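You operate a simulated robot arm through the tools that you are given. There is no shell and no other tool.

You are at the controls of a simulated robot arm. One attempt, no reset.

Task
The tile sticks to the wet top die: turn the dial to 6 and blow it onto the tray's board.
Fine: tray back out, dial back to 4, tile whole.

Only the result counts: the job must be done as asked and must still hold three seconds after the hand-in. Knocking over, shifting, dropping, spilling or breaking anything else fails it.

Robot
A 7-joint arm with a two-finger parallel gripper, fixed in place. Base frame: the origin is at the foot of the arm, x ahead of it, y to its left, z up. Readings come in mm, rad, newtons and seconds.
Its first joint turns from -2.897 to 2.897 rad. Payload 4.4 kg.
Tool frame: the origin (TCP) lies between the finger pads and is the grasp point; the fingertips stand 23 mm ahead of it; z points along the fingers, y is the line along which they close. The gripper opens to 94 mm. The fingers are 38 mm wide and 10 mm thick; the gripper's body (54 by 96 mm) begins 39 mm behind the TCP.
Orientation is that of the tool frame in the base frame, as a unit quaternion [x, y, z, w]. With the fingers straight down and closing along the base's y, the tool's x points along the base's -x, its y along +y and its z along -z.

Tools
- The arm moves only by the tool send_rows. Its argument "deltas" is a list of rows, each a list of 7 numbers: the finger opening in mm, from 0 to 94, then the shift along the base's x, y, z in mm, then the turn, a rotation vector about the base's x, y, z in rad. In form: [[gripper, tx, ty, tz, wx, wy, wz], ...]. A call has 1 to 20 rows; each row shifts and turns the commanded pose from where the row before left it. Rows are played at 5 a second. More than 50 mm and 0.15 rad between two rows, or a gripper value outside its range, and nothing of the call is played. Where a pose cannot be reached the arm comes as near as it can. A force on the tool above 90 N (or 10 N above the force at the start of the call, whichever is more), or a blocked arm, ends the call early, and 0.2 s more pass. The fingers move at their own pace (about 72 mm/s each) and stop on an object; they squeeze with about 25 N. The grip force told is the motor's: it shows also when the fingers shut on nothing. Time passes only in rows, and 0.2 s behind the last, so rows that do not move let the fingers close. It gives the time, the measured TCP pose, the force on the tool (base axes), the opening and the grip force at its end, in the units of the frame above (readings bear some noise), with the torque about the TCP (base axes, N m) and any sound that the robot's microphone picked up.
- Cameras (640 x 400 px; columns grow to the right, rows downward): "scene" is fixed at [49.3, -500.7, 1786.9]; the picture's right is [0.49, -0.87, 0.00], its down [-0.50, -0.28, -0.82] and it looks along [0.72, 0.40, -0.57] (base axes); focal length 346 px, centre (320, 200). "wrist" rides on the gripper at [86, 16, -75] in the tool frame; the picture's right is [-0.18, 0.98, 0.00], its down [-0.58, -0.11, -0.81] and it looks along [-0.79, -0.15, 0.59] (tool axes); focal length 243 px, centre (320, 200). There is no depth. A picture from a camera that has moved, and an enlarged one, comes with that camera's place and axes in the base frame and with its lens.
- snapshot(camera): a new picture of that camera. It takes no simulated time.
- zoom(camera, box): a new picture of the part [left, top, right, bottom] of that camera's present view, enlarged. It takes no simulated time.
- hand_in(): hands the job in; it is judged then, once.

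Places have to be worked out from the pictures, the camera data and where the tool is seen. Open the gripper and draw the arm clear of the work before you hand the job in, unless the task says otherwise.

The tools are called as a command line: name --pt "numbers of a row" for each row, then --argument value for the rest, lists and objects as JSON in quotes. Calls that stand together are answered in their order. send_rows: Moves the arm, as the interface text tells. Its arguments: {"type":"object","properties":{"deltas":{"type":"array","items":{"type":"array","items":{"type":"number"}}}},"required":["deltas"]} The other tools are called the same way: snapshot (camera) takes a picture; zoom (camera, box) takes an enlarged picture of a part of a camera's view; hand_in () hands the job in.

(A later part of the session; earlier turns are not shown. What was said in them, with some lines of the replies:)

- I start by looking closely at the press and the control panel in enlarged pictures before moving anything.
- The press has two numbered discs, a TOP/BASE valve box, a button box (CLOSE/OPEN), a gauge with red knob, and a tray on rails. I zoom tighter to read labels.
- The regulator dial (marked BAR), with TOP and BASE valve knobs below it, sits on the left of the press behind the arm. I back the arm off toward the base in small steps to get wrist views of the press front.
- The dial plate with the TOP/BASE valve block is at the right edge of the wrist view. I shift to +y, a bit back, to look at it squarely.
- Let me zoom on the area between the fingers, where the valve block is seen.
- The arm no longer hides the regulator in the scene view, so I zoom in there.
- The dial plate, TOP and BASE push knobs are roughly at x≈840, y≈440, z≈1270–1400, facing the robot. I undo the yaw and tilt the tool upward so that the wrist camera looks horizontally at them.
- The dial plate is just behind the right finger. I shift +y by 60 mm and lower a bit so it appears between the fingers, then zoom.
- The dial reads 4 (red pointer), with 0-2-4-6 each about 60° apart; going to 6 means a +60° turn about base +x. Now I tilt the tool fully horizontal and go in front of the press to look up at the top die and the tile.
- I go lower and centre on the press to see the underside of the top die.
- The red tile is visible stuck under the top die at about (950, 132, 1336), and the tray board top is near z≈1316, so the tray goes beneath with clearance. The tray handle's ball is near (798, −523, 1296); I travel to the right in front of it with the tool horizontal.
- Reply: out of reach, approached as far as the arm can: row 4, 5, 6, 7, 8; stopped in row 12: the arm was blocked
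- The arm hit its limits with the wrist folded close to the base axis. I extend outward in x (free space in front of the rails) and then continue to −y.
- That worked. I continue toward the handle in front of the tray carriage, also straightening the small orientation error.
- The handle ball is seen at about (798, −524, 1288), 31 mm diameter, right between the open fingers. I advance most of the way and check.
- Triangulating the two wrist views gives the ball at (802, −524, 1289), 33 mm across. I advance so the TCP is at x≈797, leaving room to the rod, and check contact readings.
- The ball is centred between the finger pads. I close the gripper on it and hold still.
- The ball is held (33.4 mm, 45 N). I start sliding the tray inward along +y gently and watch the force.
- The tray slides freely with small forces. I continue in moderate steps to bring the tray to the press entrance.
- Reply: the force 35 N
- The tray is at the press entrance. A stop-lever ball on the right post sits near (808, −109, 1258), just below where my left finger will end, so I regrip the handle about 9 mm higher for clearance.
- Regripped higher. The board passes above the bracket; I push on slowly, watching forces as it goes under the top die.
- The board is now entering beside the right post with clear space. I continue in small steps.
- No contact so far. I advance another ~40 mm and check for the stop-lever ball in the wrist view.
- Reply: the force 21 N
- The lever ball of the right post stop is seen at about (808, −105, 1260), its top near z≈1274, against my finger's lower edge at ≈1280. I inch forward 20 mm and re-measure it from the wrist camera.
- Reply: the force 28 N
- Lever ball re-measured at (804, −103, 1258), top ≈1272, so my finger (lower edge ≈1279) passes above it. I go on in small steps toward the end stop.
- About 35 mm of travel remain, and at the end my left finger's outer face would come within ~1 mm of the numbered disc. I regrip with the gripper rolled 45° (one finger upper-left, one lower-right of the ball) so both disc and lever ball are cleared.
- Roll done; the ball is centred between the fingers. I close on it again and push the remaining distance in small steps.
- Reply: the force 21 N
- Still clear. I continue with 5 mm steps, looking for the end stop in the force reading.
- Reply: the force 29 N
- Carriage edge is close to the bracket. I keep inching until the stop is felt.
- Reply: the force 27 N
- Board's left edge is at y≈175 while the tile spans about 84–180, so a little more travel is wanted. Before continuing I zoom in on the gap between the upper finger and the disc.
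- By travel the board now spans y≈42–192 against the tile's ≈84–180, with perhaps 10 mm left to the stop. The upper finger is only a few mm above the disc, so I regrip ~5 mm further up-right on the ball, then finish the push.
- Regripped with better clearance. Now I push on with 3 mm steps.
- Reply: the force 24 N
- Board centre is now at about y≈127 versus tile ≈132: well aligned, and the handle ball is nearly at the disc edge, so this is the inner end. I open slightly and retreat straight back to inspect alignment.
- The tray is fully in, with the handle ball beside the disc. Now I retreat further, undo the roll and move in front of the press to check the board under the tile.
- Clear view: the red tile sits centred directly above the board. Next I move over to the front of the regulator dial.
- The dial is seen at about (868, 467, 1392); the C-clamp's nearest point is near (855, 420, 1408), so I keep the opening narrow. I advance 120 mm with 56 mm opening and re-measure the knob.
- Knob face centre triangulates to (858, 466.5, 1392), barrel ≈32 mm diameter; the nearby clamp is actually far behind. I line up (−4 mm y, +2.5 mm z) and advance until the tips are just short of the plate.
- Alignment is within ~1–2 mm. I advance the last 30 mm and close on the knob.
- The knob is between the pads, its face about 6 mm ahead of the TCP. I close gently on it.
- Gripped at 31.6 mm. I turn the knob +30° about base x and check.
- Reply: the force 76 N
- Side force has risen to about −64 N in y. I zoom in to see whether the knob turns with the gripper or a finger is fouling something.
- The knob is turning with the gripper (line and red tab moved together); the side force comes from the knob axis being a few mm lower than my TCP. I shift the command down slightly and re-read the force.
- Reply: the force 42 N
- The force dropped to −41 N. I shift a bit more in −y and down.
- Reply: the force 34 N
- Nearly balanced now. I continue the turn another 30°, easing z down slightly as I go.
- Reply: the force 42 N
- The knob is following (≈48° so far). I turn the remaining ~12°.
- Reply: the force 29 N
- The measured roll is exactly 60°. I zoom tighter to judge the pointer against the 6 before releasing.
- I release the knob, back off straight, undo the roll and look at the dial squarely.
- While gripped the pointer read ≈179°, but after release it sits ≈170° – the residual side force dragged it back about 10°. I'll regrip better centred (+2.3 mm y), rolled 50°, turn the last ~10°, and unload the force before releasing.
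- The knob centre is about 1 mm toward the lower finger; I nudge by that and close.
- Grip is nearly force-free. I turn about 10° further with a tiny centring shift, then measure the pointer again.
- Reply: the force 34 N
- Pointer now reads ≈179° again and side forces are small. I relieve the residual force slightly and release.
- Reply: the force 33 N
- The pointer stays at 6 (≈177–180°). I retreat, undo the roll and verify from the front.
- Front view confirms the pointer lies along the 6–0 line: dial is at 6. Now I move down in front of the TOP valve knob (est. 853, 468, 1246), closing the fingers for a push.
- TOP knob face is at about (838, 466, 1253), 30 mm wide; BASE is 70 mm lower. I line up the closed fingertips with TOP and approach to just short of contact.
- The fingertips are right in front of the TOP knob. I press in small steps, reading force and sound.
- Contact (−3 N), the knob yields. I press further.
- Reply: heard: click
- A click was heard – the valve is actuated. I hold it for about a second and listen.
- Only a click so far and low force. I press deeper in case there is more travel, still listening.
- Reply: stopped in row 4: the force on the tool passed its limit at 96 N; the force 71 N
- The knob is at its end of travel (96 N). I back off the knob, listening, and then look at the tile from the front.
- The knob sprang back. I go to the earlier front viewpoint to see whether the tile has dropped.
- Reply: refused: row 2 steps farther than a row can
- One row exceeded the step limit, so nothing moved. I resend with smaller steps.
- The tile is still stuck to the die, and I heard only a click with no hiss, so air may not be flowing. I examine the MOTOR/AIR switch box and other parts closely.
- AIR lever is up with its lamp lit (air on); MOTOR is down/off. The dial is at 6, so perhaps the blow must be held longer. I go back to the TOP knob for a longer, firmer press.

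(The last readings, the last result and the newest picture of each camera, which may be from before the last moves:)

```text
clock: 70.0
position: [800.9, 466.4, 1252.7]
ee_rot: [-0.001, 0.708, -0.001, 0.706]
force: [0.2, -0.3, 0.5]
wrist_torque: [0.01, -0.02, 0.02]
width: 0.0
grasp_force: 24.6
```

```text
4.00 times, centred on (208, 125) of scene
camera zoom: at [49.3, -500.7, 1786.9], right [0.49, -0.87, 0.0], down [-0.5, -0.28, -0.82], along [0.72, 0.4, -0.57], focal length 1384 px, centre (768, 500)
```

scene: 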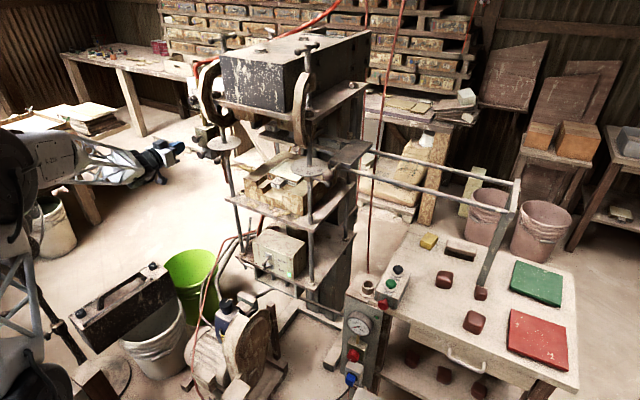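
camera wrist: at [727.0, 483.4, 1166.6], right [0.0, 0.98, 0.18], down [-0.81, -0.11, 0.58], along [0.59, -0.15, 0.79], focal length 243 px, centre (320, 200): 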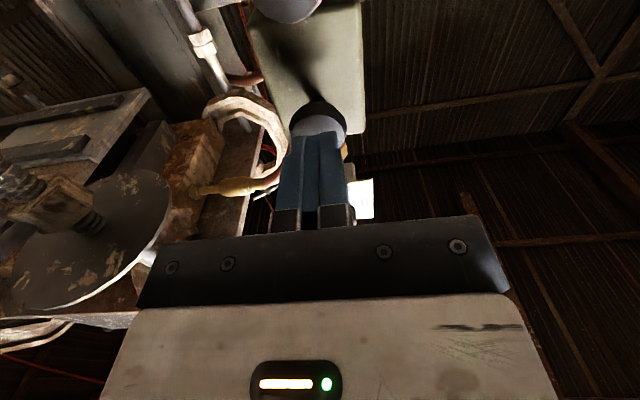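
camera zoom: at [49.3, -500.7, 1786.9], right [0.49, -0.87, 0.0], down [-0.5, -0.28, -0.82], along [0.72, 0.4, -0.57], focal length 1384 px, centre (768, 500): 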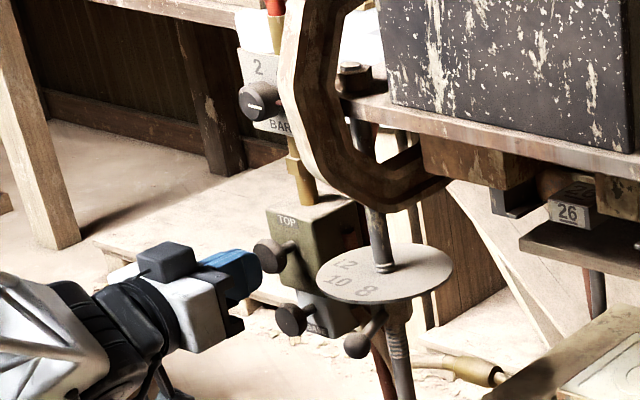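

In position again. I press to nearly full stroke and hold for about 3 s.

send_rows --pt "0 6 0 0.5 0 0 0" --pt "0 6 0 0.5 0 0 0" --pt "0 5 0 0 0 0 0" --pt "0 4 0 0 0 0 0" --pt "0 2 0 0 0 0 0" --pt "0 0 0 0 0 0 0" --pt "0 0 0 0 0 0 0" --pt "0 0 0 0 0 0 0" --pt "0 0 0 0 0 0 0" --pt "0 0 0 0 0 0 0" --pt "0 0 0 0 0 0 0" --pt "0 0 0 0 0 0 0" --pt "0 0 0 0 0 0 0" --pt "0 0 0 0 0 0 0" --pt "0 0 0 0 0 0 0" --pt "0 0 0 0 0 0 0" --pt "0 0 0 0 0 0 0" --pt "0 0 0 0 0 0 0" --pt "0 0 0 0 0 0 0"

zoom --camera "scene" --box '[160, 75, 320, 175]'

zoom --camera "scene" --box '[240, 100, 320, 150]'

```text
clock: 74.0
position: [824.4, 466.5, 1254.6]
ee_rot: [0.0, 0.708, -0.002, 0.706]
force: [-23.3, -4.1, -5.0]
wrist_torque: [-0.01, 0.1, -0.14]
width: 0.1
grasp_force: 25.0
heard: click
```

```text
4.00 times, centred on (240, 125) of scene
camera zoom: at [49.3, -500.7, 1786.9], right [0.49, -0.87, 0.0], down [-0.5, -0.28, -0.82], along [0.72, 0.4, -0.57], focal length 1384 px, centre (640, 500)
```

zoom: 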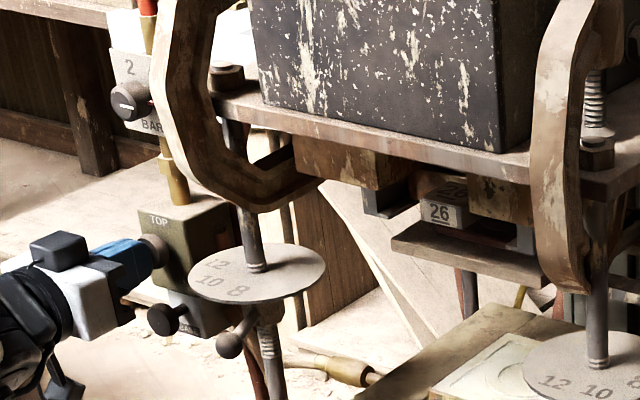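

```text
8.00 times, centred on (280, 125) of scene
camera zoom: at [49.3, -500.7, 1786.9], right [0.49, -0.87, 0.0], down [-0.5, -0.28, -0.82], along [0.72, 0.4, -0.57], focal length 2768 px, centre (640, 800)
```

zoom: 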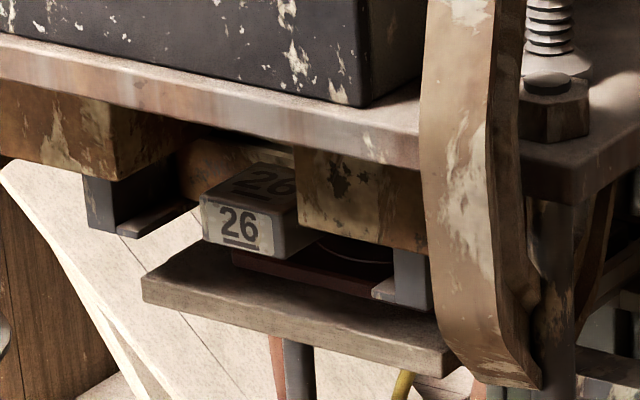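

The tile has dropped: it's now lying as a red slab on the board. I release the TOP knob and look closer.

send_rows --pt "0 -5 0 0 0 0 0" --pt "0 -20 0 0 0 0 0" --pt "0 -30 0 0 0 0 0" --pt "0 -30 0 0 0 0 0" --pt "0 0 0 0 0 0 0"

zoom --camera "scene" --box '[254, 124, 302, 154]'

zoom --camera "scene" --box '[180, 85, 212, 105]'

```text
clock: 75.2
position: [740.0, 466.4, 1255.8]
ee_rot: [-0.001, 0.708, -0.002, 0.706]
force: [-0.3, 0.6, 0.5]
wrist_torque: [-0.04, 0.0, 0.02]
width: 0.0
grasp_force: 24.9
```

```text
13.33 times, centred on (278, 139) of scene
camera zoom: at [49.3, -500.7, 1786.9], right [0.49, -0.87, 0.0], down [-0.5, -0.28, -0.82], along [0.72, 0.4, -0.57], focal length 4613 px, centre (880, 1013)
```

zoom: 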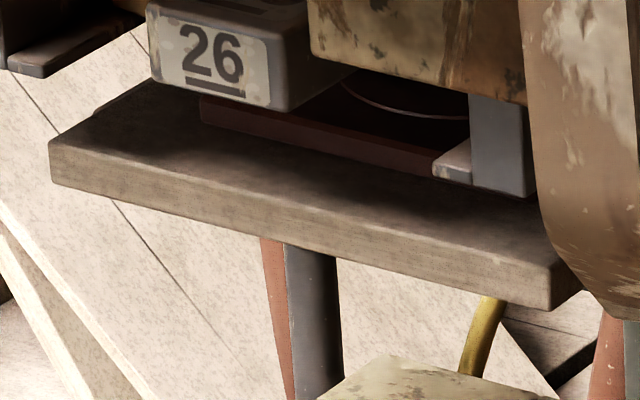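

```text
16.00 times, centred on (196, 95) of scene
camera zoom: at [49.3, -500.7, 1786.9], right [0.49, -0.87, 0.0], down [-0.5, -0.28, -0.82], along [0.72, 0.4, -0.57], focal length 5536 px, centre (2304, 1880)
```

zoom: 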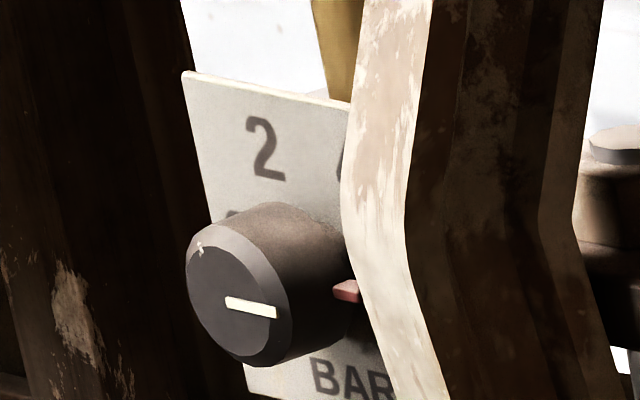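

Tile is flat, whole and well on the board; the dial still reads 6. Now I go back up to the dial and align with it as before, opening the fingers.

send_rows --pt "20 0 -1 30 0 0 0" --pt "40 0 -1 30 0 0 0" --pt "56 0 0 30 0 0 0" --pt "56 0 0 30 0 0 0" --pt "56 0 0 14.5 0 0 0" --pt "56 0 0 0 0 0 0"

zoom --camera "wrist" --box '[240, 0, 400, 100]'

```text
clock: 76.6
position: [740.1, 465.2, 1388.6]
ee_rot: [0.0, 0.708, -0.002, 0.706]
force: [-0.2, 1.1, -0.4]
wrist_torque: [-0.04, 0.02, -0.03]
width: 56.2
grasp_force: 0.1
```

```text
4.00 times, centred on (320, 50) of wrist
camera zoom: at [665.2, 481.6, 1302.4], right [0.0, 0.98, 0.18], down [-0.8, -0.11, 0.58], along [0.59, -0.15, 0.79], focal length 970 px, centre (320, 800)
```

zoom: 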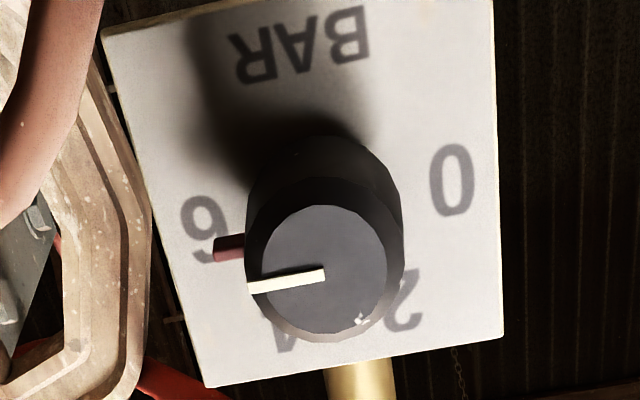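

I'm about 1.5 mm lower than the well-aligned pose; I correct that, roll 60° and advance around the knob again.

send_rows --pt "56 0 0 0.8 0.1496 0 0" --pt "56 0 0 0.7 0.1496 0 0" --pt "56 0 0 0 0.1496 0 0" --pt "56 0 0 0 0.1496 0 0" --pt "56 20 0 0 0.1496 0 0" --pt "56 25 0 0 0.1496 0 0" --pt "56 25 0 0 0.1496 0 0" --pt "56 25 0 0 0 0 0" --pt "56 16 0 0 0 0 0" --pt "56 0 0 0 0 0 0"

zoom --camera "wrist" --box '[220, 90, 420, 215]'

zoom --camera "scene" --box '[176, 86, 208, 106]'

```text
clock: 78.8
position: [850.6, 464.7, 1389.5]
ee_rot: [0.353, 0.614, 0.353, 0.612]
force: [-0.2, 0.1, 0.1]
wrist_torque: [0.0, -0.04, -0.04]
width: 56.1
grasp_force: 0.0
```

```text
3.20 times, centred on (320, 152) of wrist
camera zoom: at [775.3, 548.2, 1360.5], right [0.0, 0.33, 0.94], down [-0.81, -0.56, 0.2], along [0.59, -0.76, 0.27], focal length 776 px, centre (320, 352)
```

zoom: 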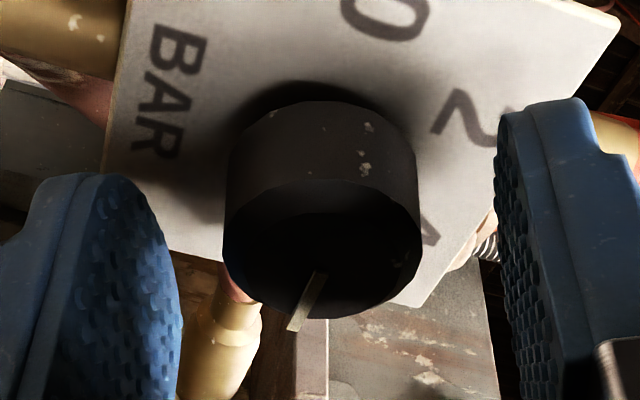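

```text
16.00 times, centred on (192, 96) of scene
camera zoom: at [49.3, -500.7, 1786.9], right [0.49, -0.87, 0.0], down [-0.5, -0.28, -0.82], along [0.72, 0.4, -0.57], focal length 5536 px, centre (2368, 1864)
```

zoom: 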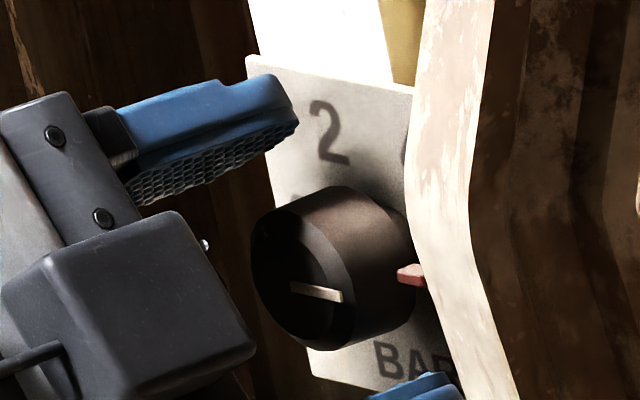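

The knob is centred between the fingers this time. I close on it.

send_rows --pt "44 0 0 0 0 0 0" --pt "36 0 0 0 0 0 0" --pt "28 0 0 0 0 0 0" --pt "26 0 0 0 0 0 0" --pt "26 0 0 0 0 0 0"

```text
clock: 80.0
position: [849.9, 465.2, 1389.3]
ee_rot: [0.352, 0.614, 0.353, 0.611]
force: [7.6, 7.0, 5.7]
wrist_torque: [0.0, -0.1, 0.27]
width: 31.1
grasp_force: 44.9
```

Grip is nearly force-free. I turn back −30° first and check the forces.

send_rows --pt "26 0 0 0 -0.105 0 0" --pt "26 0 0 0 -0.105 0 0" --pt "26 0 0 0 -0.105 0 0" --pt "26 0 0 0 -0.105 0 0" --pt "26 0 0 0 -0.105 0 0" --pt "26 0 0 0 0 0 0"

```text
clock: 81.4
position: [849.6, 464.3, 1390.4]
ee_rot: [0.182, 0.685, 0.18, 0.682]
force: [3.5, 21.1, 7.7]
wrist_torque: [-0.04, -0.1, 0.65]
width: 31.3
grasp_force: 44.9
```

Moderate +y force; I add a small +y shift and turn the second 30°.

send_rows --pt "26 0 0.4 0 -0.105 0 0" --pt "26 0 0.4 0 -0.105 0 0" --pt "26 0 0.2 0 -0.105 0 0" --pt "26 0 0 0 -0.105 0 0" --pt "26 0 0 0 -0.105 0 0" --pt "26 0 0 0 0 0 0"

zoom --camera "wrist" --box '[220, 90, 420, 215]'

zoom --camera "scene" --box '[176, 86, 208, 106]'

```text
clock: 82.8
position: [850.2, 464.6, 1389.5]
ee_rot: [-0.003, 0.708, -0.003, 0.706]
force: [-37.3, -5.6, -2.1]
wrist_torque: [0.01, 0.11, -0.18]
width: 31.5
grasp_force: 44.8
```

```text
3.20 times, centred on (320, 152) of wrist
camera zoom: at [775.5, 481.5, 1303.7], right [0.0, 0.98, 0.18], down [-0.81, -0.1, 0.58], along [0.59, -0.14, 0.79], focal length 776 px, centre (320, 352)
```

zoom: 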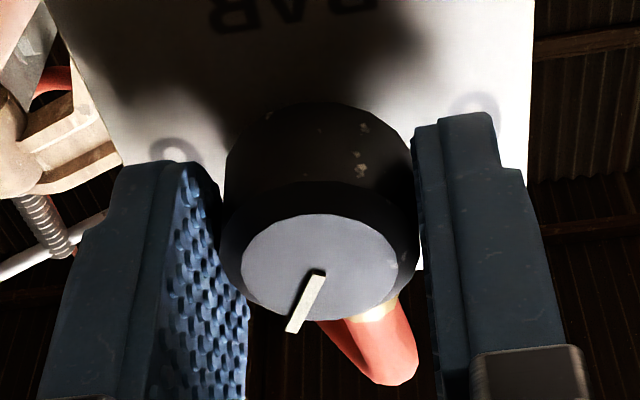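

```text
16.00 times, centred on (192, 96) of scene
camera zoom: at [49.3, -500.7, 1786.9], right [0.49, -0.87, 0.0], down [-0.5, -0.28, -0.82], along [0.72, 0.4, -0.57], focal length 5536 px, centre (2368, 1864)
```

zoom: 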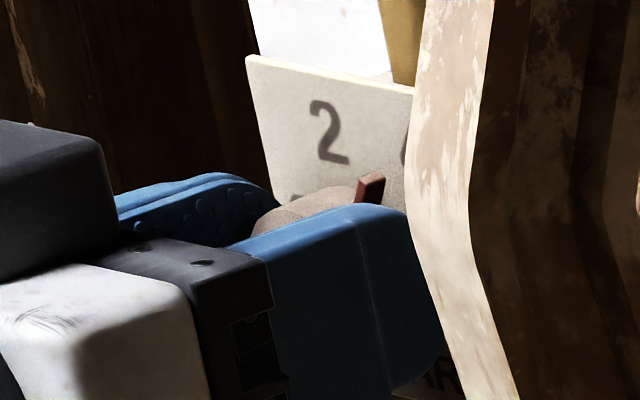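

Side forces are tiny; the knob is back at the 4 position. I ease off 2 mm in x and release.

send_rows --pt "26 -2 0 0 0 0 0" --pt "40 0 0 0 0 0 0" --pt "56 0 0 0 0 0 0" --pt "56 -20 0 0 0 0 0" --pt "56 -30 0 0 0 0 0" --pt "56 -30 0 0 0 0 0" --pt "56 -28 0 0 0 0 0" --pt "56 0 0 0 0 0 0"

zoom --camera "wrist" --box '[240, 0, 400, 100]'

zoom --camera "scene" --box '[180, 85, 212, 105]'

```text
clock: 84.6
position: [739.9, 464.5, 1391.4]
ee_rot: [-0.001, 0.708, -0.003, 0.706]
force: [0.1, 0.0, -0.3]
wrist_torque: [0.02, -0.01, 0.01]
width: 56.2
grasp_force: 0.2
```

```text
4.00 times, centred on (320, 50) of wrist
camera zoom: at [666.3, 481.5, 1304.3], right [0.0, 0.98, 0.18], down [-0.81, -0.1, 0.58], along [0.59, -0.14, 0.79], focal length 970 px, centre (320, 800)
```

zoom: 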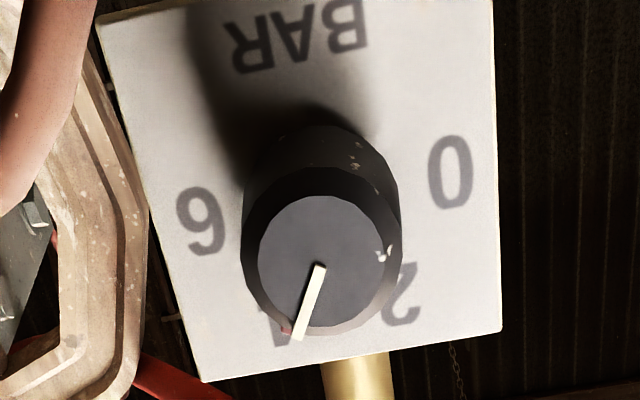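

```text
16.00 times, centred on (196, 95) of scene
camera zoom: at [49.3, -500.7, 1786.9], right [0.49, -0.87, 0.0], down [-0.5, -0.28, -0.82], along [0.72, 0.4, -0.57], focal length 5536 px, centre (2304, 1880)
```

zoom: 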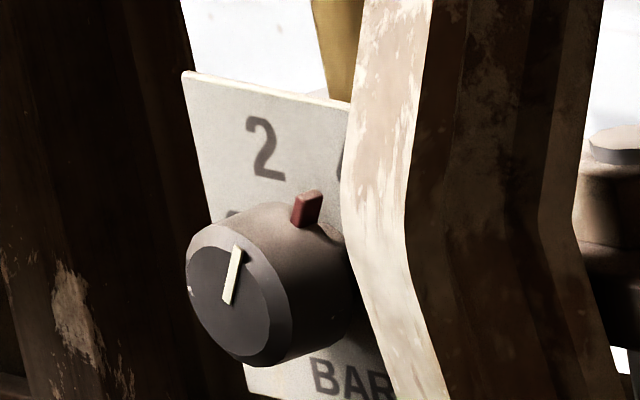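

The dial pointer matches its original position at 4. Now I travel back to the tray handle: retreat to x≈624 first, then across in front of the press.

send_rows --pt "56 -40 0 -5 0 0 0" --pt "56 -40 0 -5 0 0 0" --pt "56 -36 -20 -5 0 0 0" --pt "56 0 -40 -5 0 0 0" --pt "56 0 -40 -5 0 0 0" --pt "56 0 -40 -5 0 0 0" --pt "56 0 -40 -5 0 0 0" --pt "56 0 -40 -5 0 0 0" --pt "56 0 -40 -5 0 0 0" --pt "56 0 -40 -5 0 0 0" --pt "56 0 -40 -5 0 0 0" --pt "56 0 -40 -5 0 0 0" --pt "56 0 -40 -5 0 0 0" --pt "56 0 -40 -5 0 0 0"

snapshot --camera "wrist"

snapshot --camera "scene"

```text
clock: 87.6
position: [625.3, 7.1, 1320.2]
ee_rot: [-0.001, 0.708, -0.004, 0.706]
force: [0.5, 0.4, -0.5]
wrist_torque: [0.0, 0.0, -0.02]
width: 56.1
grasp_force: 0.1
```

```text
taken
camera wrist: at [550.7, 23.2, 1233.6], right [0.0, 0.98, 0.18], down [-0.8, -0.1, 0.58], along [0.59, -0.14, 0.79], focal length 243 px, centre (320, 200)
```

wrist: 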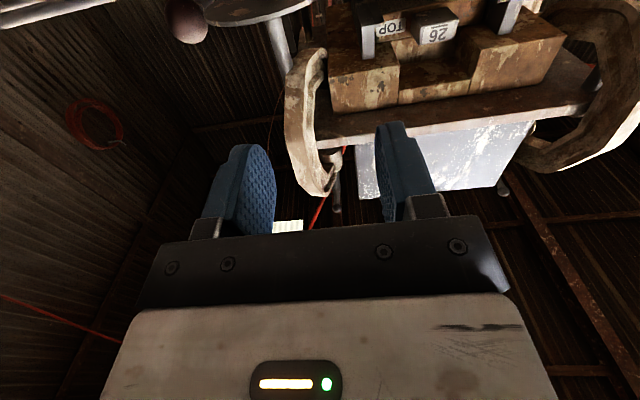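

```text
taken
```

scene: 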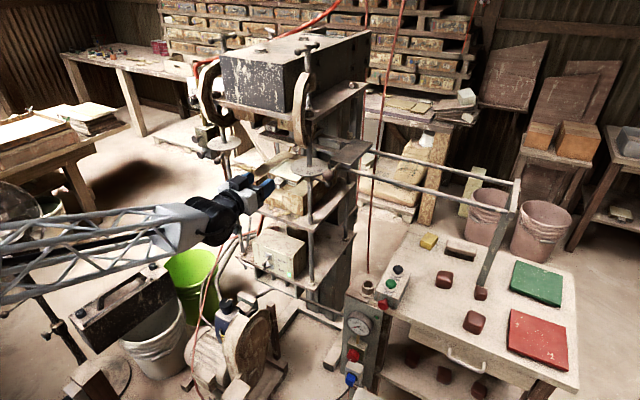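

Next I move to the handle's y, rolling the gripper 45° as before, and stop about 100 mm in front of the ball.

send_rows --pt "46 0 -35 -6 0 0 0" --pt "46 0 -35 -6 0 0 0" --pt "46 0 -35 -6 0 0 0" --pt "46 0 -17 -4 0.131 0 0" --pt "46 0 0 0 0.131 0 0" --pt "46 0 0 0 0.131 0 0" --pt "46 20 0 0 0.131 0 0" --pt "46 25 0 0 0.131 0 0" --pt "46 22 0 0 0.131 0 0" --pt "46 0 0 0 0 0 0"

snapshot --camera "wrist"

zoom --camera "scene" --box '[240, 100, 400, 200]'

```text
clock: 89.8
position: [690.4, -117.6, 1300.0]
ee_rot: [0.27, 0.655, 0.269, 0.653]
force: [-0.8, -0.6, -0.1]
wrist_torque: [0.03, 0.01, -0.02]
width: 45.9
grasp_force: 0.1
```

```text
taken
camera wrist: at [617.0, -42.9, 1249.0], right [0.0, 0.57, 0.82], down [-0.81, -0.49, 0.34], along [0.59, -0.66, 0.46], focal length 243 px, centre (320, 200)
```

wrist: 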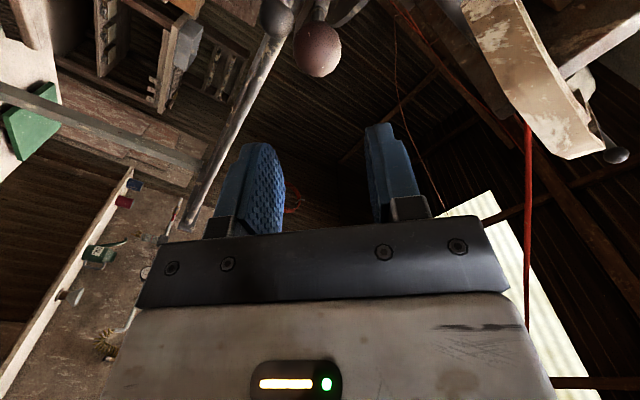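

```text
4.00 times, centred on (320, 150) of scene
camera zoom: at [49.3, -500.7, 1786.9], right [0.49, -0.87, 0.0], down [-0.5, -0.28, -0.82], along [0.72, 0.4, -0.57], focal length 1384 px, centre (320, 400)
```

zoom: 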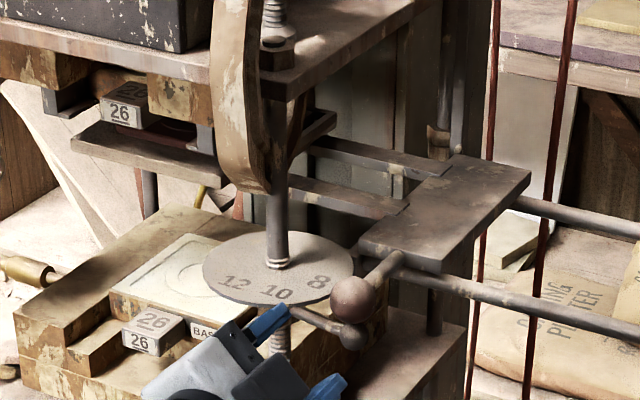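

Alignment is almost identical to before; I correct by +2 mm y, −2 mm z and advance around the ball, then grip.

send_rows --pt "46 25 1 -1 0 0 0" --pt "46 25 1 -1 0 0 0" --pt "46 25 0 0 0 0 0" --pt "46 15 0 0 0 0 0" --pt "46 11 0 0 0 0 0" --pt "46 0 0 0 0 0 0"

zoom --camera "wrist" --box '[210, 60, 450, 210]'

zoom --camera "scene" --box '[290, 135, 386, 195]'

```text
clock: 91.2
position: [790.5, -115.9, 1295.5]
ee_rot: [0.27, 0.655, 0.268, 0.653]
force: [0.2, -0.7, 0.7]
wrist_torque: [0.0, 0.0, 0.0]
width: 45.9
grasp_force: 0.0
```

```text
2.67 times, centred on (330, 135) of wrist
camera zoom: at [717.1, -42.2, 1246.1], right [0.0, 0.57, 0.82], down [-0.81, -0.49, 0.34], along [0.59, -0.66, 0.46], focal length 647 px, centre (293, 373)
```

zoom: 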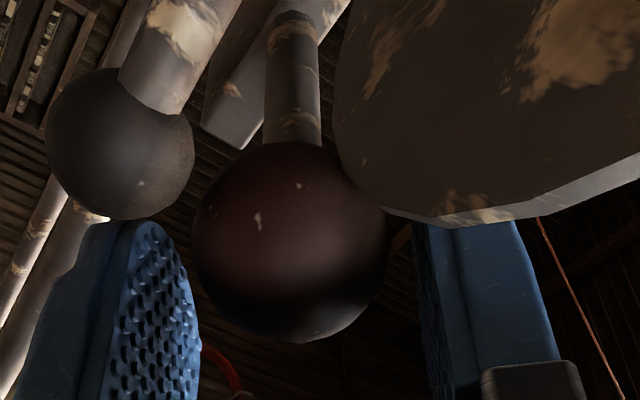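

```text
6.67 times, centred on (338, 165) of scene
camera zoom: at [49.3, -500.7, 1786.9], right [0.49, -0.87, 0.0], down [-0.5, -0.28, -0.82], along [0.72, 0.4, -0.57], focal length 2307 px, centre (200, 433)
```

zoom: 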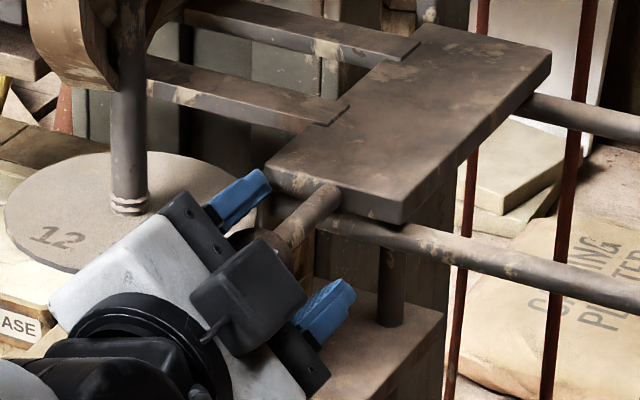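

Fingers straddle the ball properly. With a tiny upward correction I close and hold.

send_rows --pt "46 0 -0.5 2.3 0 0 0" --pt "36 0 0 0 0 0 0" --pt "28 0 0 0 0 0 0" --pt "28 0 0 0 0 0 0" --pt "28 0 0 0 0 0 0"

zoom --camera "wrist" --box '[210, 60, 450, 210]'

```text
clock: 92.4
position: [792.7, -115.9, 1298.8]
ee_rot: [0.269, 0.655, 0.269, 0.653]
force: [1.4, 0.8, 4.5]
wrist_torque: [0.02, 0.1, 0.11]
width: 33.5
grasp_force: 45.0
```

```text
2.67 times, centred on (330, 135) of wrist
camera zoom: at [717.6, -42.5, 1248.8], right [0.0, 0.57, 0.82], down [-0.81, -0.49, 0.34], along [0.59, -0.66, 0.46], focal length 647 px, centre (293, 373)
```

zoom: 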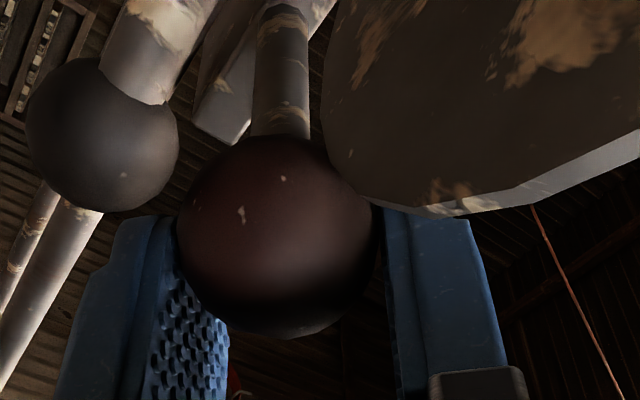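

Gripped with negligible force. I pull the tray out along −y, ramping speed up gently so the tile doesn't slide.

send_rows --pt "28 0 -2 0 0 0 0" --pt "28 0 -3 0 0 0 0" --pt "28 0 -5 0 0 0 0" --pt "28 0 -7 0 0 0 0" --pt "28 0 -8 0 0 0 0" --pt "28 0 -8 0 0 0 0" --pt "28 0 -8 0 0 0 0" --pt "28 0 -6 0 0 0 0" --pt "28 0 -3 0 0 0 0"

zoom --camera "scene" --box '[230, 100, 390, 200]'

snapshot --camera "wrist"

```text
clock: 94.4
position: [793.2, -165.1, 1299.6]
ee_rot: [0.269, 0.655, 0.268, 0.653]
force: [-20.5, 1.3, 7.0]
wrist_torque: [-0.12, 0.26, 0.32]
width: 33.5
grasp_force: 45.0
```

```text
4.00 times, centred on (310, 150) of scene
camera zoom: at [49.3, -500.7, 1786.9], right [0.49, -0.87, 0.0], down [-0.5, -0.28, -0.82], along [0.72, 0.4, -0.57], focal length 1384 px, centre (360, 400)
```

zoom: 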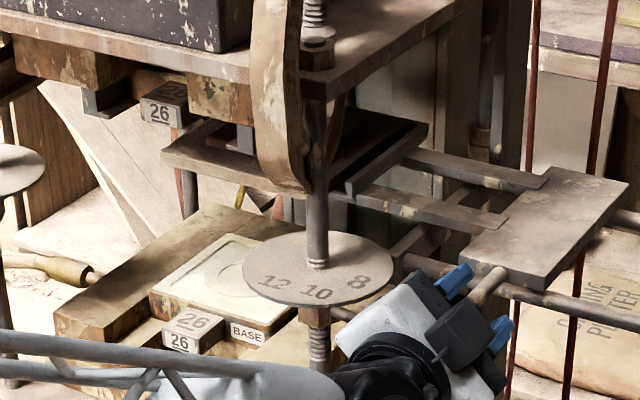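

```text
taken
camera wrist: at [717.6, -92.8, 1248.8], right [0.0, 0.57, 0.82], down [-0.8, -0.49, 0.34], along [0.59, -0.66, 0.46], focal length 243 px, centre (320, 200)
```

wrist: 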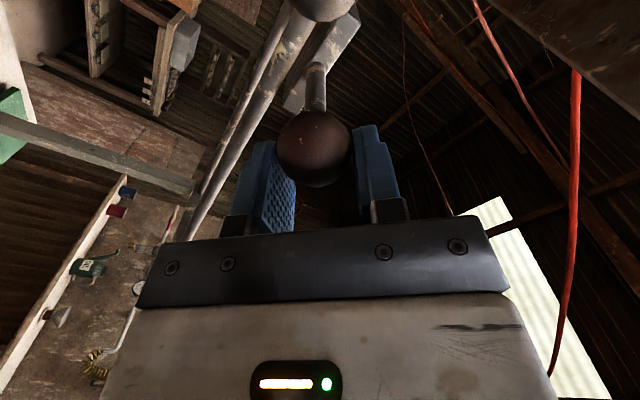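

The tray moves freely. I check that the tile travels along with the board and clears the die's bracket.

zoom --camera "scene" --box '[260, 115, 340, 165]'

zoom --camera "wrist" --box '[440, 0, 640, 125]'

```text
8.00 times, centred on (300, 140) of scene
camera zoom: at [49.3, -500.7, 1786.9], right [0.49, -0.87, 0.0], down [-0.5, -0.28, -0.82], along [0.72, 0.4, -0.57], focal length 2768 px, centre (480, 680)
```

zoom: 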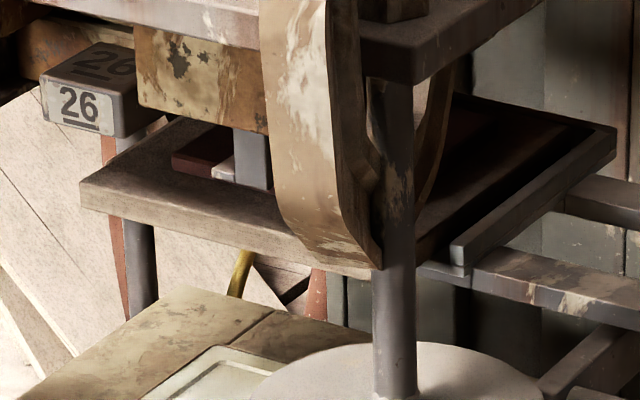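

```text
3.20 times, centred on (540, 62) of wrist
camera zoom: at [717.6, -92.8, 1248.8], right [0.0, 0.57, 0.82], down [-0.8, -0.49, 0.34], along [0.59, -0.66, 0.46], focal length 776 px, centre (-384, 640)
```

zoom: 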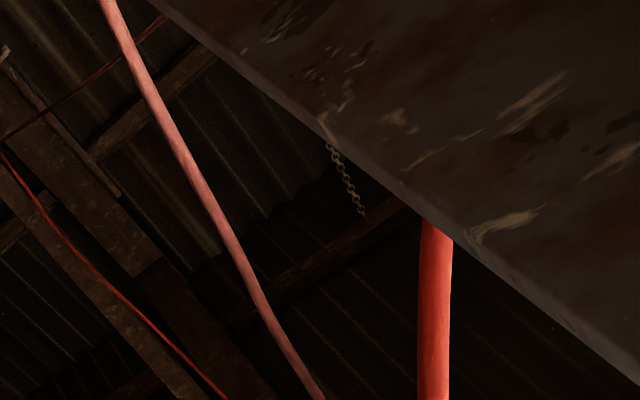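

The tile keeps its place on the board and passes under the bracket. I continue pulling out.

send_rows --pt "28 0 -3 0 0 0 0" --pt "28 0 -6 0 0 0 0" --pt "28 0 -9 0 0 0 0" --pt "28 0 -10 0 0 0 0" --pt "28 0 -10 0 0 0 0" --pt "28 0 -10 0 0 0 0" --pt "28 0 -10 0 0 0 0" --pt "28 0 -10 0 0 0 0" --pt "28 0 -10 0 0 0 0" --pt "28 0 -10 0 0 0 0" --pt "28 0 -8 0 0 0 0" --pt "28 0 -4 0 0 0 0"

zoom --camera "scene" --box '[260, 100, 460, 225]'

```text
clock: 97.0
position: [792.5, -266.1, 1298.8]
ee_rot: [0.269, 0.655, 0.27, 0.653]
force: [12.0, 2.0, 25.7]
wrist_torque: [0.38, -0.29, 0.03]
width: 33.6
grasp_force: 44.7
```

```text
3.20 times, centred on (360, 162) of scene
camera zoom: at [49.3, -500.7, 1786.9], right [0.49, -0.87, 0.0], down [-0.5, -0.28, -0.82], along [0.72, 0.4, -0.57], focal length 1107 px, centre (192, 320)
```

zoom: 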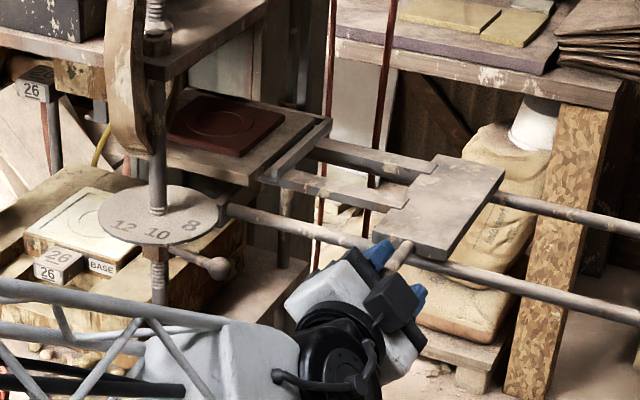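

The tile rides whole on the board and is clear of the press. I continue outward.

send_rows --pt "28 0 -4 0 0 0 0" --pt "28 0 -8 0 0 0 0" --pt "28 0 -10 0 0 0 0" --pt "28 0 -11 0 0 0 0" --pt "28 0 -11 0 0 0 0" --pt "28 0 -11 0 0 0 0" --pt "28 0 -11 0 0 0 0" --pt "28 0 -11 0 0 0 0" --pt "28 0 -11 0 0 0 0" --pt "28 0 -11 0 0 0 0" --pt "28 0 -11 0 0 0 0" --pt "28 0 -11 0 0 0 0" --pt "28 0 -8 0 0 0 0" --pt "28 0 -4 0 0 0 0"

snapshot --camera "scene"

snapshot --camera "wrist"

```text
clock: 100.0
position: [792.4, -398.6, 1297.9]
ee_rot: [0.269, 0.655, 0.268, 0.653]
force: [-20.1, 1.9, 8.2]
wrist_torque: [0.11, -0.12, 0.01]
width: 33.6
grasp_force: 45.0
```

```text
taken
```

scene: 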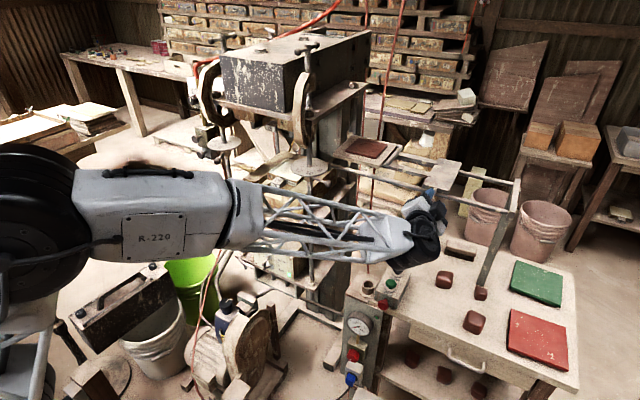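

```text
taken
camera wrist: at [717.7, -325.6, 1248.5], right [0.0, 0.57, 0.82], down [-0.8, -0.49, 0.34], along [0.59, -0.66, 0.46], focal length 243 px, centre (320, 200)
```

wrist: 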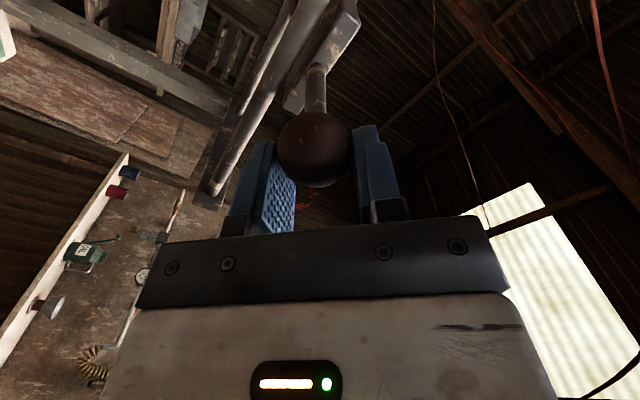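

About 133 mm remain to the original handle position. I go on, slowing toward the end.

send_rows --pt "28 0 -4 0 0 0 0" --pt "28 0 -8 0 0 0 0" --pt "28 0 -10 0 0 0 0" --pt "28 0 -11 0 0 0 0" --pt "28 0 -11 0 0 0 0" --pt "28 0 -11 0 0 0 0" --pt "28 0 -11 0 0 0 0" --pt "28 0 -11 0 0 0 0" --pt "28 0 -11 0 0 0 0" --pt "28 0 -10 0 0 0 0" --pt "28 0 -8 0 0 0 0" --pt "28 0 -6 0 0 0 0" --pt "28 0 -4 0 0 0 0" --pt "28 0 -2 0 0 0 0"

zoom --camera "scene" --box '[360, 120, 552, 240]'

snapshot --camera "wrist"

```text
clock: 103.0
position: [791.7, -516.3, 1298.5]
ee_rot: [0.269, 0.655, 0.269, 0.653]
force: [21.4, -0.1, -0.6]
wrist_torque: [0.09, 0.03, 0.02]
width: 33.6
grasp_force: 45.1
```

```text
3.33 times, centred on (456, 180) of scene
camera zoom: at [49.3, -500.7, 1786.9], right [0.49, -0.87, 0.0], down [-0.5, -0.28, -0.82], along [0.72, 0.4, -0.57], focal length 1153 px, centre (-133, 267)
```

zoom: 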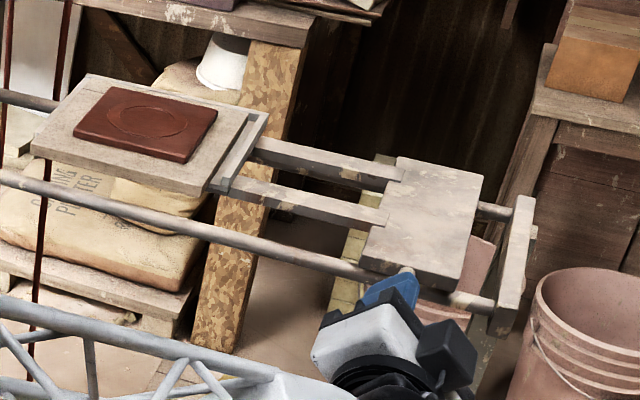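

```text
taken
camera wrist: at [717.8, -443.0, 1248.6], right [0.0, 0.57, 0.82], down [-0.8, -0.49, 0.34], along [0.59, -0.66, 0.46], focal length 243 px, centre (320, 200)
```

wrist: 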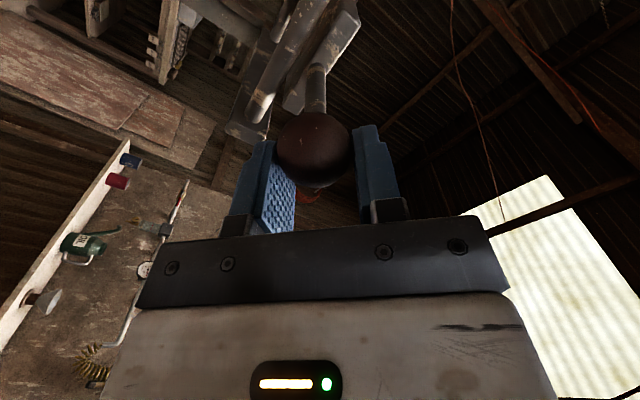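

Around 15 mm short of the original position (comparing carriage corner pixels). I pull the rest in small steps, watching for the end stop.

send_rows --pt "28 0 -3 0 0 0 0" --pt "28 0 -4 0 0 0 0" --pt "28 0 -4 0 0 0 0" --pt "28 0 -3 0 0 0 0" --pt "28 0 -1 0 0 0 0" --pt "28 0 0 0 0 0 0"

zoom --camera "scene" --box '[440, 150, 536, 210]'

zoom --camera "scene" --box '[370, 130, 450, 180]'

```text
clock: 104.4
position: [792.1, -532.3, 1298.2]
ee_rot: [0.27, 0.655, 0.269, 0.653]
force: [-0.2, -2.6, 2.7]
wrist_torque: [-0.12, 0.17, 0.25]
width: 33.5
grasp_force: 44.9
```

```text
6.67 times, centred on (488, 180) of scene
camera zoom: at [49.3, -500.7, 1786.9], right [0.49, -0.87, 0.0], down [-0.5, -0.28, -0.82], along [0.72, 0.4, -0.57], focal length 2307 px, centre (-800, 333)
```

zoom: 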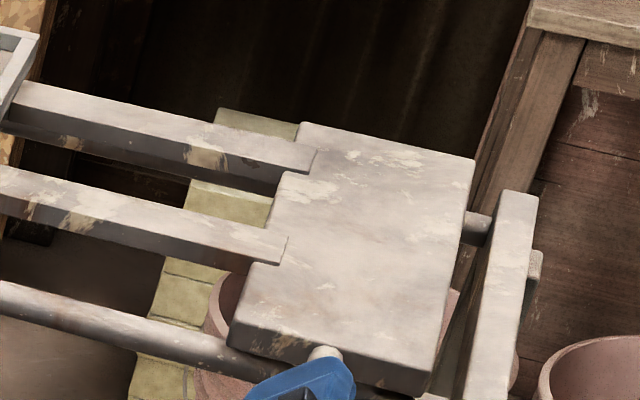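

```text
8.00 times, centred on (410, 155) of scene
camera zoom: at [49.3, -500.7, 1786.9], right [0.49, -0.87, 0.0], down [-0.5, -0.28, -0.82], along [0.72, 0.4, -0.57], focal length 2768 px, centre (-400, 560)
```

zoom: 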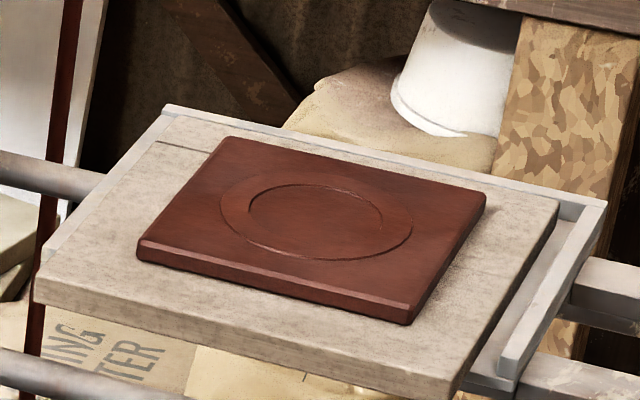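

Within ~2 mm of the original place; tile is whole and centred. I pull 2 mm more, then release the handle.

send_rows --pt "28 0 -1.5 0 0 0 0" --pt "28 0 -1 0 0 0 0" --pt "28 0 0 0 0 0 0" --pt "28 0 0 0 0 0 0"

zoom --camera "scene" --box '[440, 150, 536, 210]'

```text
clock: 105.4
position: [791.7, -533.1, 1297.8]
ee_rot: [0.268, 0.655, 0.27, 0.653]
force: [7.1, 2.7, 6.4]
wrist_torque: [0.1, 0.19, 0.49]
width: 33.6
grasp_force: 44.7
```

```text
6.67 times, centred on (488, 180) of scene
camera zoom: at [49.3, -500.7, 1786.9], right [0.49, -0.87, 0.0], down [-0.5, -0.28, -0.82], along [0.72, 0.4, -0.57], focal length 2307 px, centre (-800, 333)
```

zoom: 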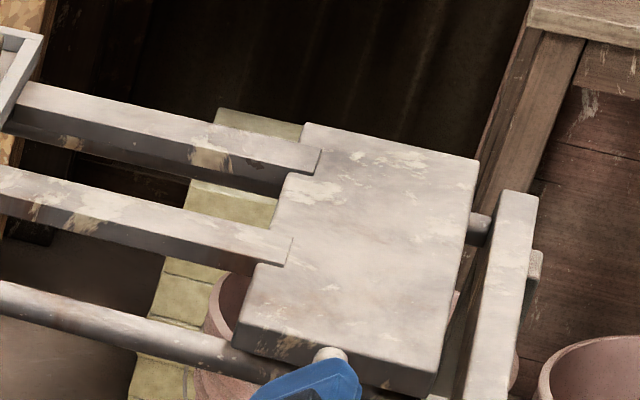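

The carriage now matches its original picture position. I open the gripper and back straight away from the handle.

send_rows --pt "40 0 0 0 0 0 0" --pt "52 0 0 0 0 0 0" --pt "56 0 0 0 0 0 0" --pt "56 -10 0 0 0 0 0" --pt "56 -25 0 0 0 0 0" --pt "56 -35 0 0 0 0 0" --pt "70 -40 0 0 0 0 0" --pt "94 -40 0 0 0 0 0"

zoom --camera "scene" --box '[360, 120, 552, 240]'

snapshot --camera "scene"

```text
clock: 107.2
position: [642.4, -533.7, 1297.0]
ee_rot: [0.269, 0.655, 0.269, 0.653]
force: [0.5, 0.1, 0.0]
wrist_torque: [0.0, 0.01, 0.0]
width: 94.0
grasp_force: 0.1
```

```text
3.33 times, centred on (456, 180) of scene
camera zoom: at [49.3, -500.7, 1786.9], right [0.49, -0.87, 0.0], down [-0.5, -0.28, -0.82], along [0.72, 0.4, -0.57], focal length 1153 px, centre (-133, 267)
```

zoom: 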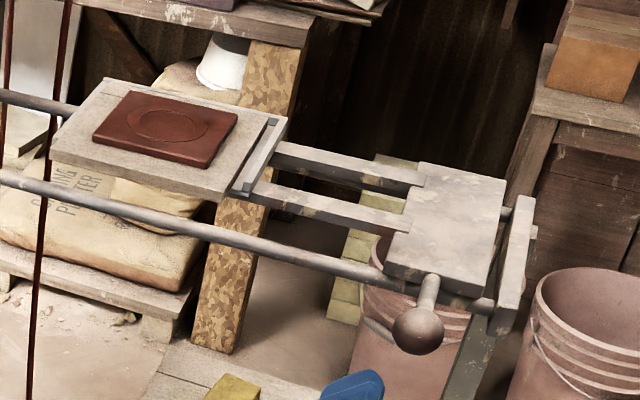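

```text
taken
```

scene: 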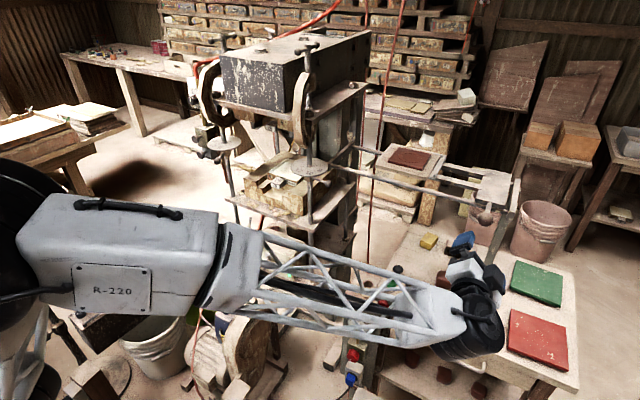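

Tray is back out with the whole tile on the board. I draw the arm further clear, undo the roll, and check the dial, disc levers and valve knobs.

send_rows --pt "94 -20 0 5 -0.131 0 0" --pt "94 -20 0 5 -0.131 0 0" --pt "94 -20 0 5 -0.131 0 0" --pt "94 -20 0 5 -0.131 0 0" --pt "94 0 0 5 -0.131 0 0" --pt "94 0 0 5 -0.131 0 0" --pt "94 0 0 0 0 0 0"

zoom --camera "scene" --box '[180, 85, 212, 105]'

zoom --camera "scene" --box '[200, 40, 380, 160]'

zoom --camera "scene" --box '[280, 130, 376, 190]'

zoom --camera "scene" --box '[360, 120, 552, 240]'

zoom --camera "scene" --box '[180, 115, 260, 165]'

```text
clock: 108.8
position: [561.8, -534.7, 1329.3]
ee_rot: [-0.002, 0.708, -0.004, 0.706]
force: [0.0, -0.2, 0.1]
wrist_torque: [0.0, 0.01, -0.01]
width: 93.9
grasp_force: 0.1
```

```text
16.00 times, centred on (196, 95) of scene
camera zoom: at [49.3, -500.7, 1786.9], right [0.49, -0.87, 0.0], down [-0.5, -0.28, -0.82], along [0.72, 0.4, -0.57], focal length 5536 px, centre (2304, 1880)
```

zoom: 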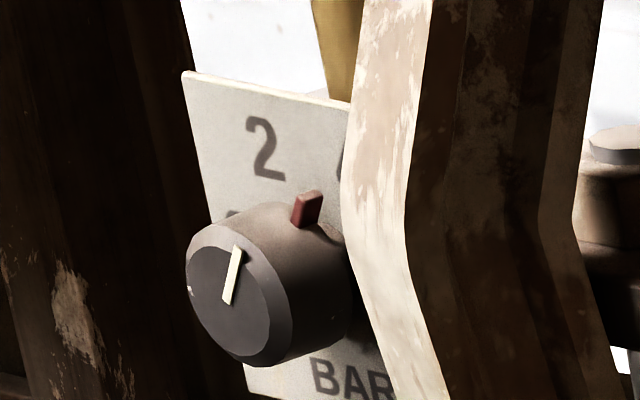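

```text
3.33 times, centred on (290, 100) of scene
camera zoom: at [49.3, -500.7, 1786.9], right [0.49, -0.87, 0.0], down [-0.5, -0.28, -0.82], along [0.72, 0.4, -0.57], focal length 1153 px, centre (420, 533)
```

zoom: 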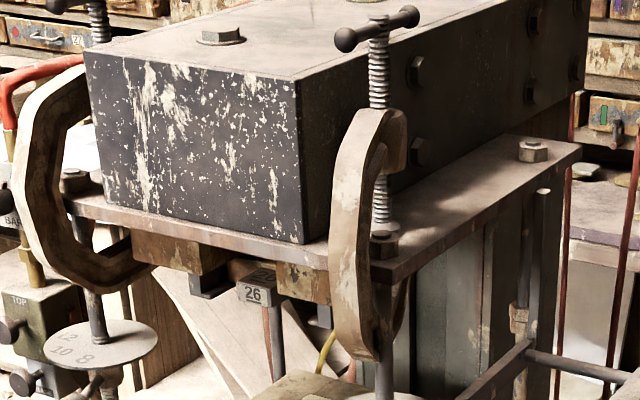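

```text
6.67 times, centred on (328, 160) of scene
camera zoom: at [49.3, -500.7, 1786.9], right [0.49, -0.87, 0.0], down [-0.5, -0.28, -0.82], along [0.72, 0.4, -0.57], focal length 2307 px, centre (267, 467)
```

zoom: 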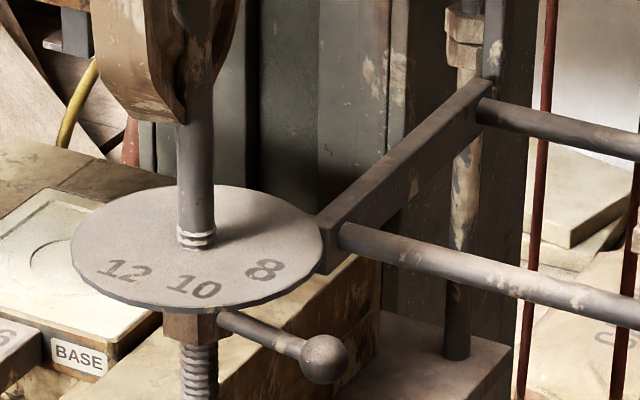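

```text
3.33 times, centred on (456, 180) of scene
camera zoom: at [49.3, -500.7, 1786.9], right [0.49, -0.87, 0.0], down [-0.5, -0.28, -0.82], along [0.72, 0.4, -0.57], focal length 1153 px, centre (-133, 267)
```

zoom: 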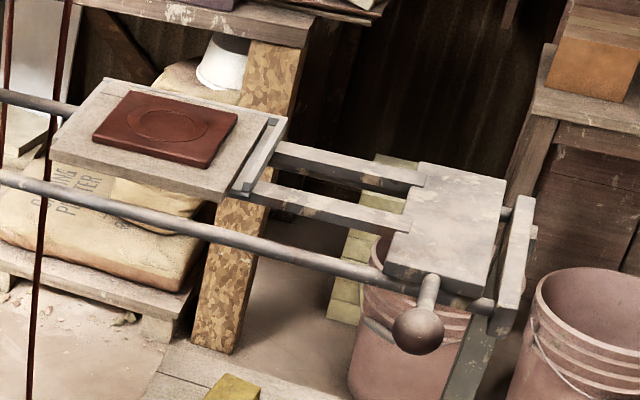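

```text
8.00 times, centred on (220, 140) of scene
camera zoom: at [49.3, -500.7, 1786.9], right [0.49, -0.87, 0.0], down [-0.5, -0.28, -0.82], along [0.72, 0.4, -0.57], focal length 2768 px, centre (1120, 680)
```

zoom: 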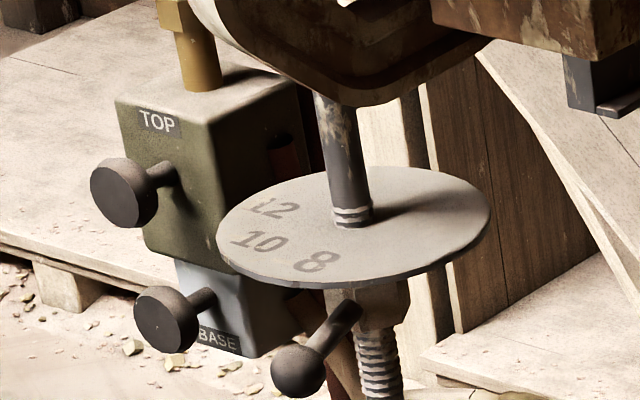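

Everything checks out: tile whole on the board, tray and handle at their original place, dial pointer back at 4, valves released, nothing else shifted, gripper open and clear. I hand in.

hand_in

```text
The job is handed in.
```

The job is done and handed in. The tile is whole and lying on the tray's board, the tray is back out where it started, and the dial is back at 4.

- **Blowing the tile off:** The first press of the TOP valve (about 2 s) only clicked, and the tile stayed stuck. Holding it for about 3 s with the dial at 6 released it onto the board.
- **Dial:** On the first turn to 6 the knob slipped back about 10° when I let go, so I gripped it again and set it properly. After the return turn, the pointer matches its original position at 4 within a degree or two.
- **Tray:** The handle ball is within about 1 mm of its starting place in the pictures, with the tile near the middle of the board.
- **Everything else:** The arm is open and clear of the work. In the last pictures the press, discs, levers and valve knobs I checked look as they did at the start.
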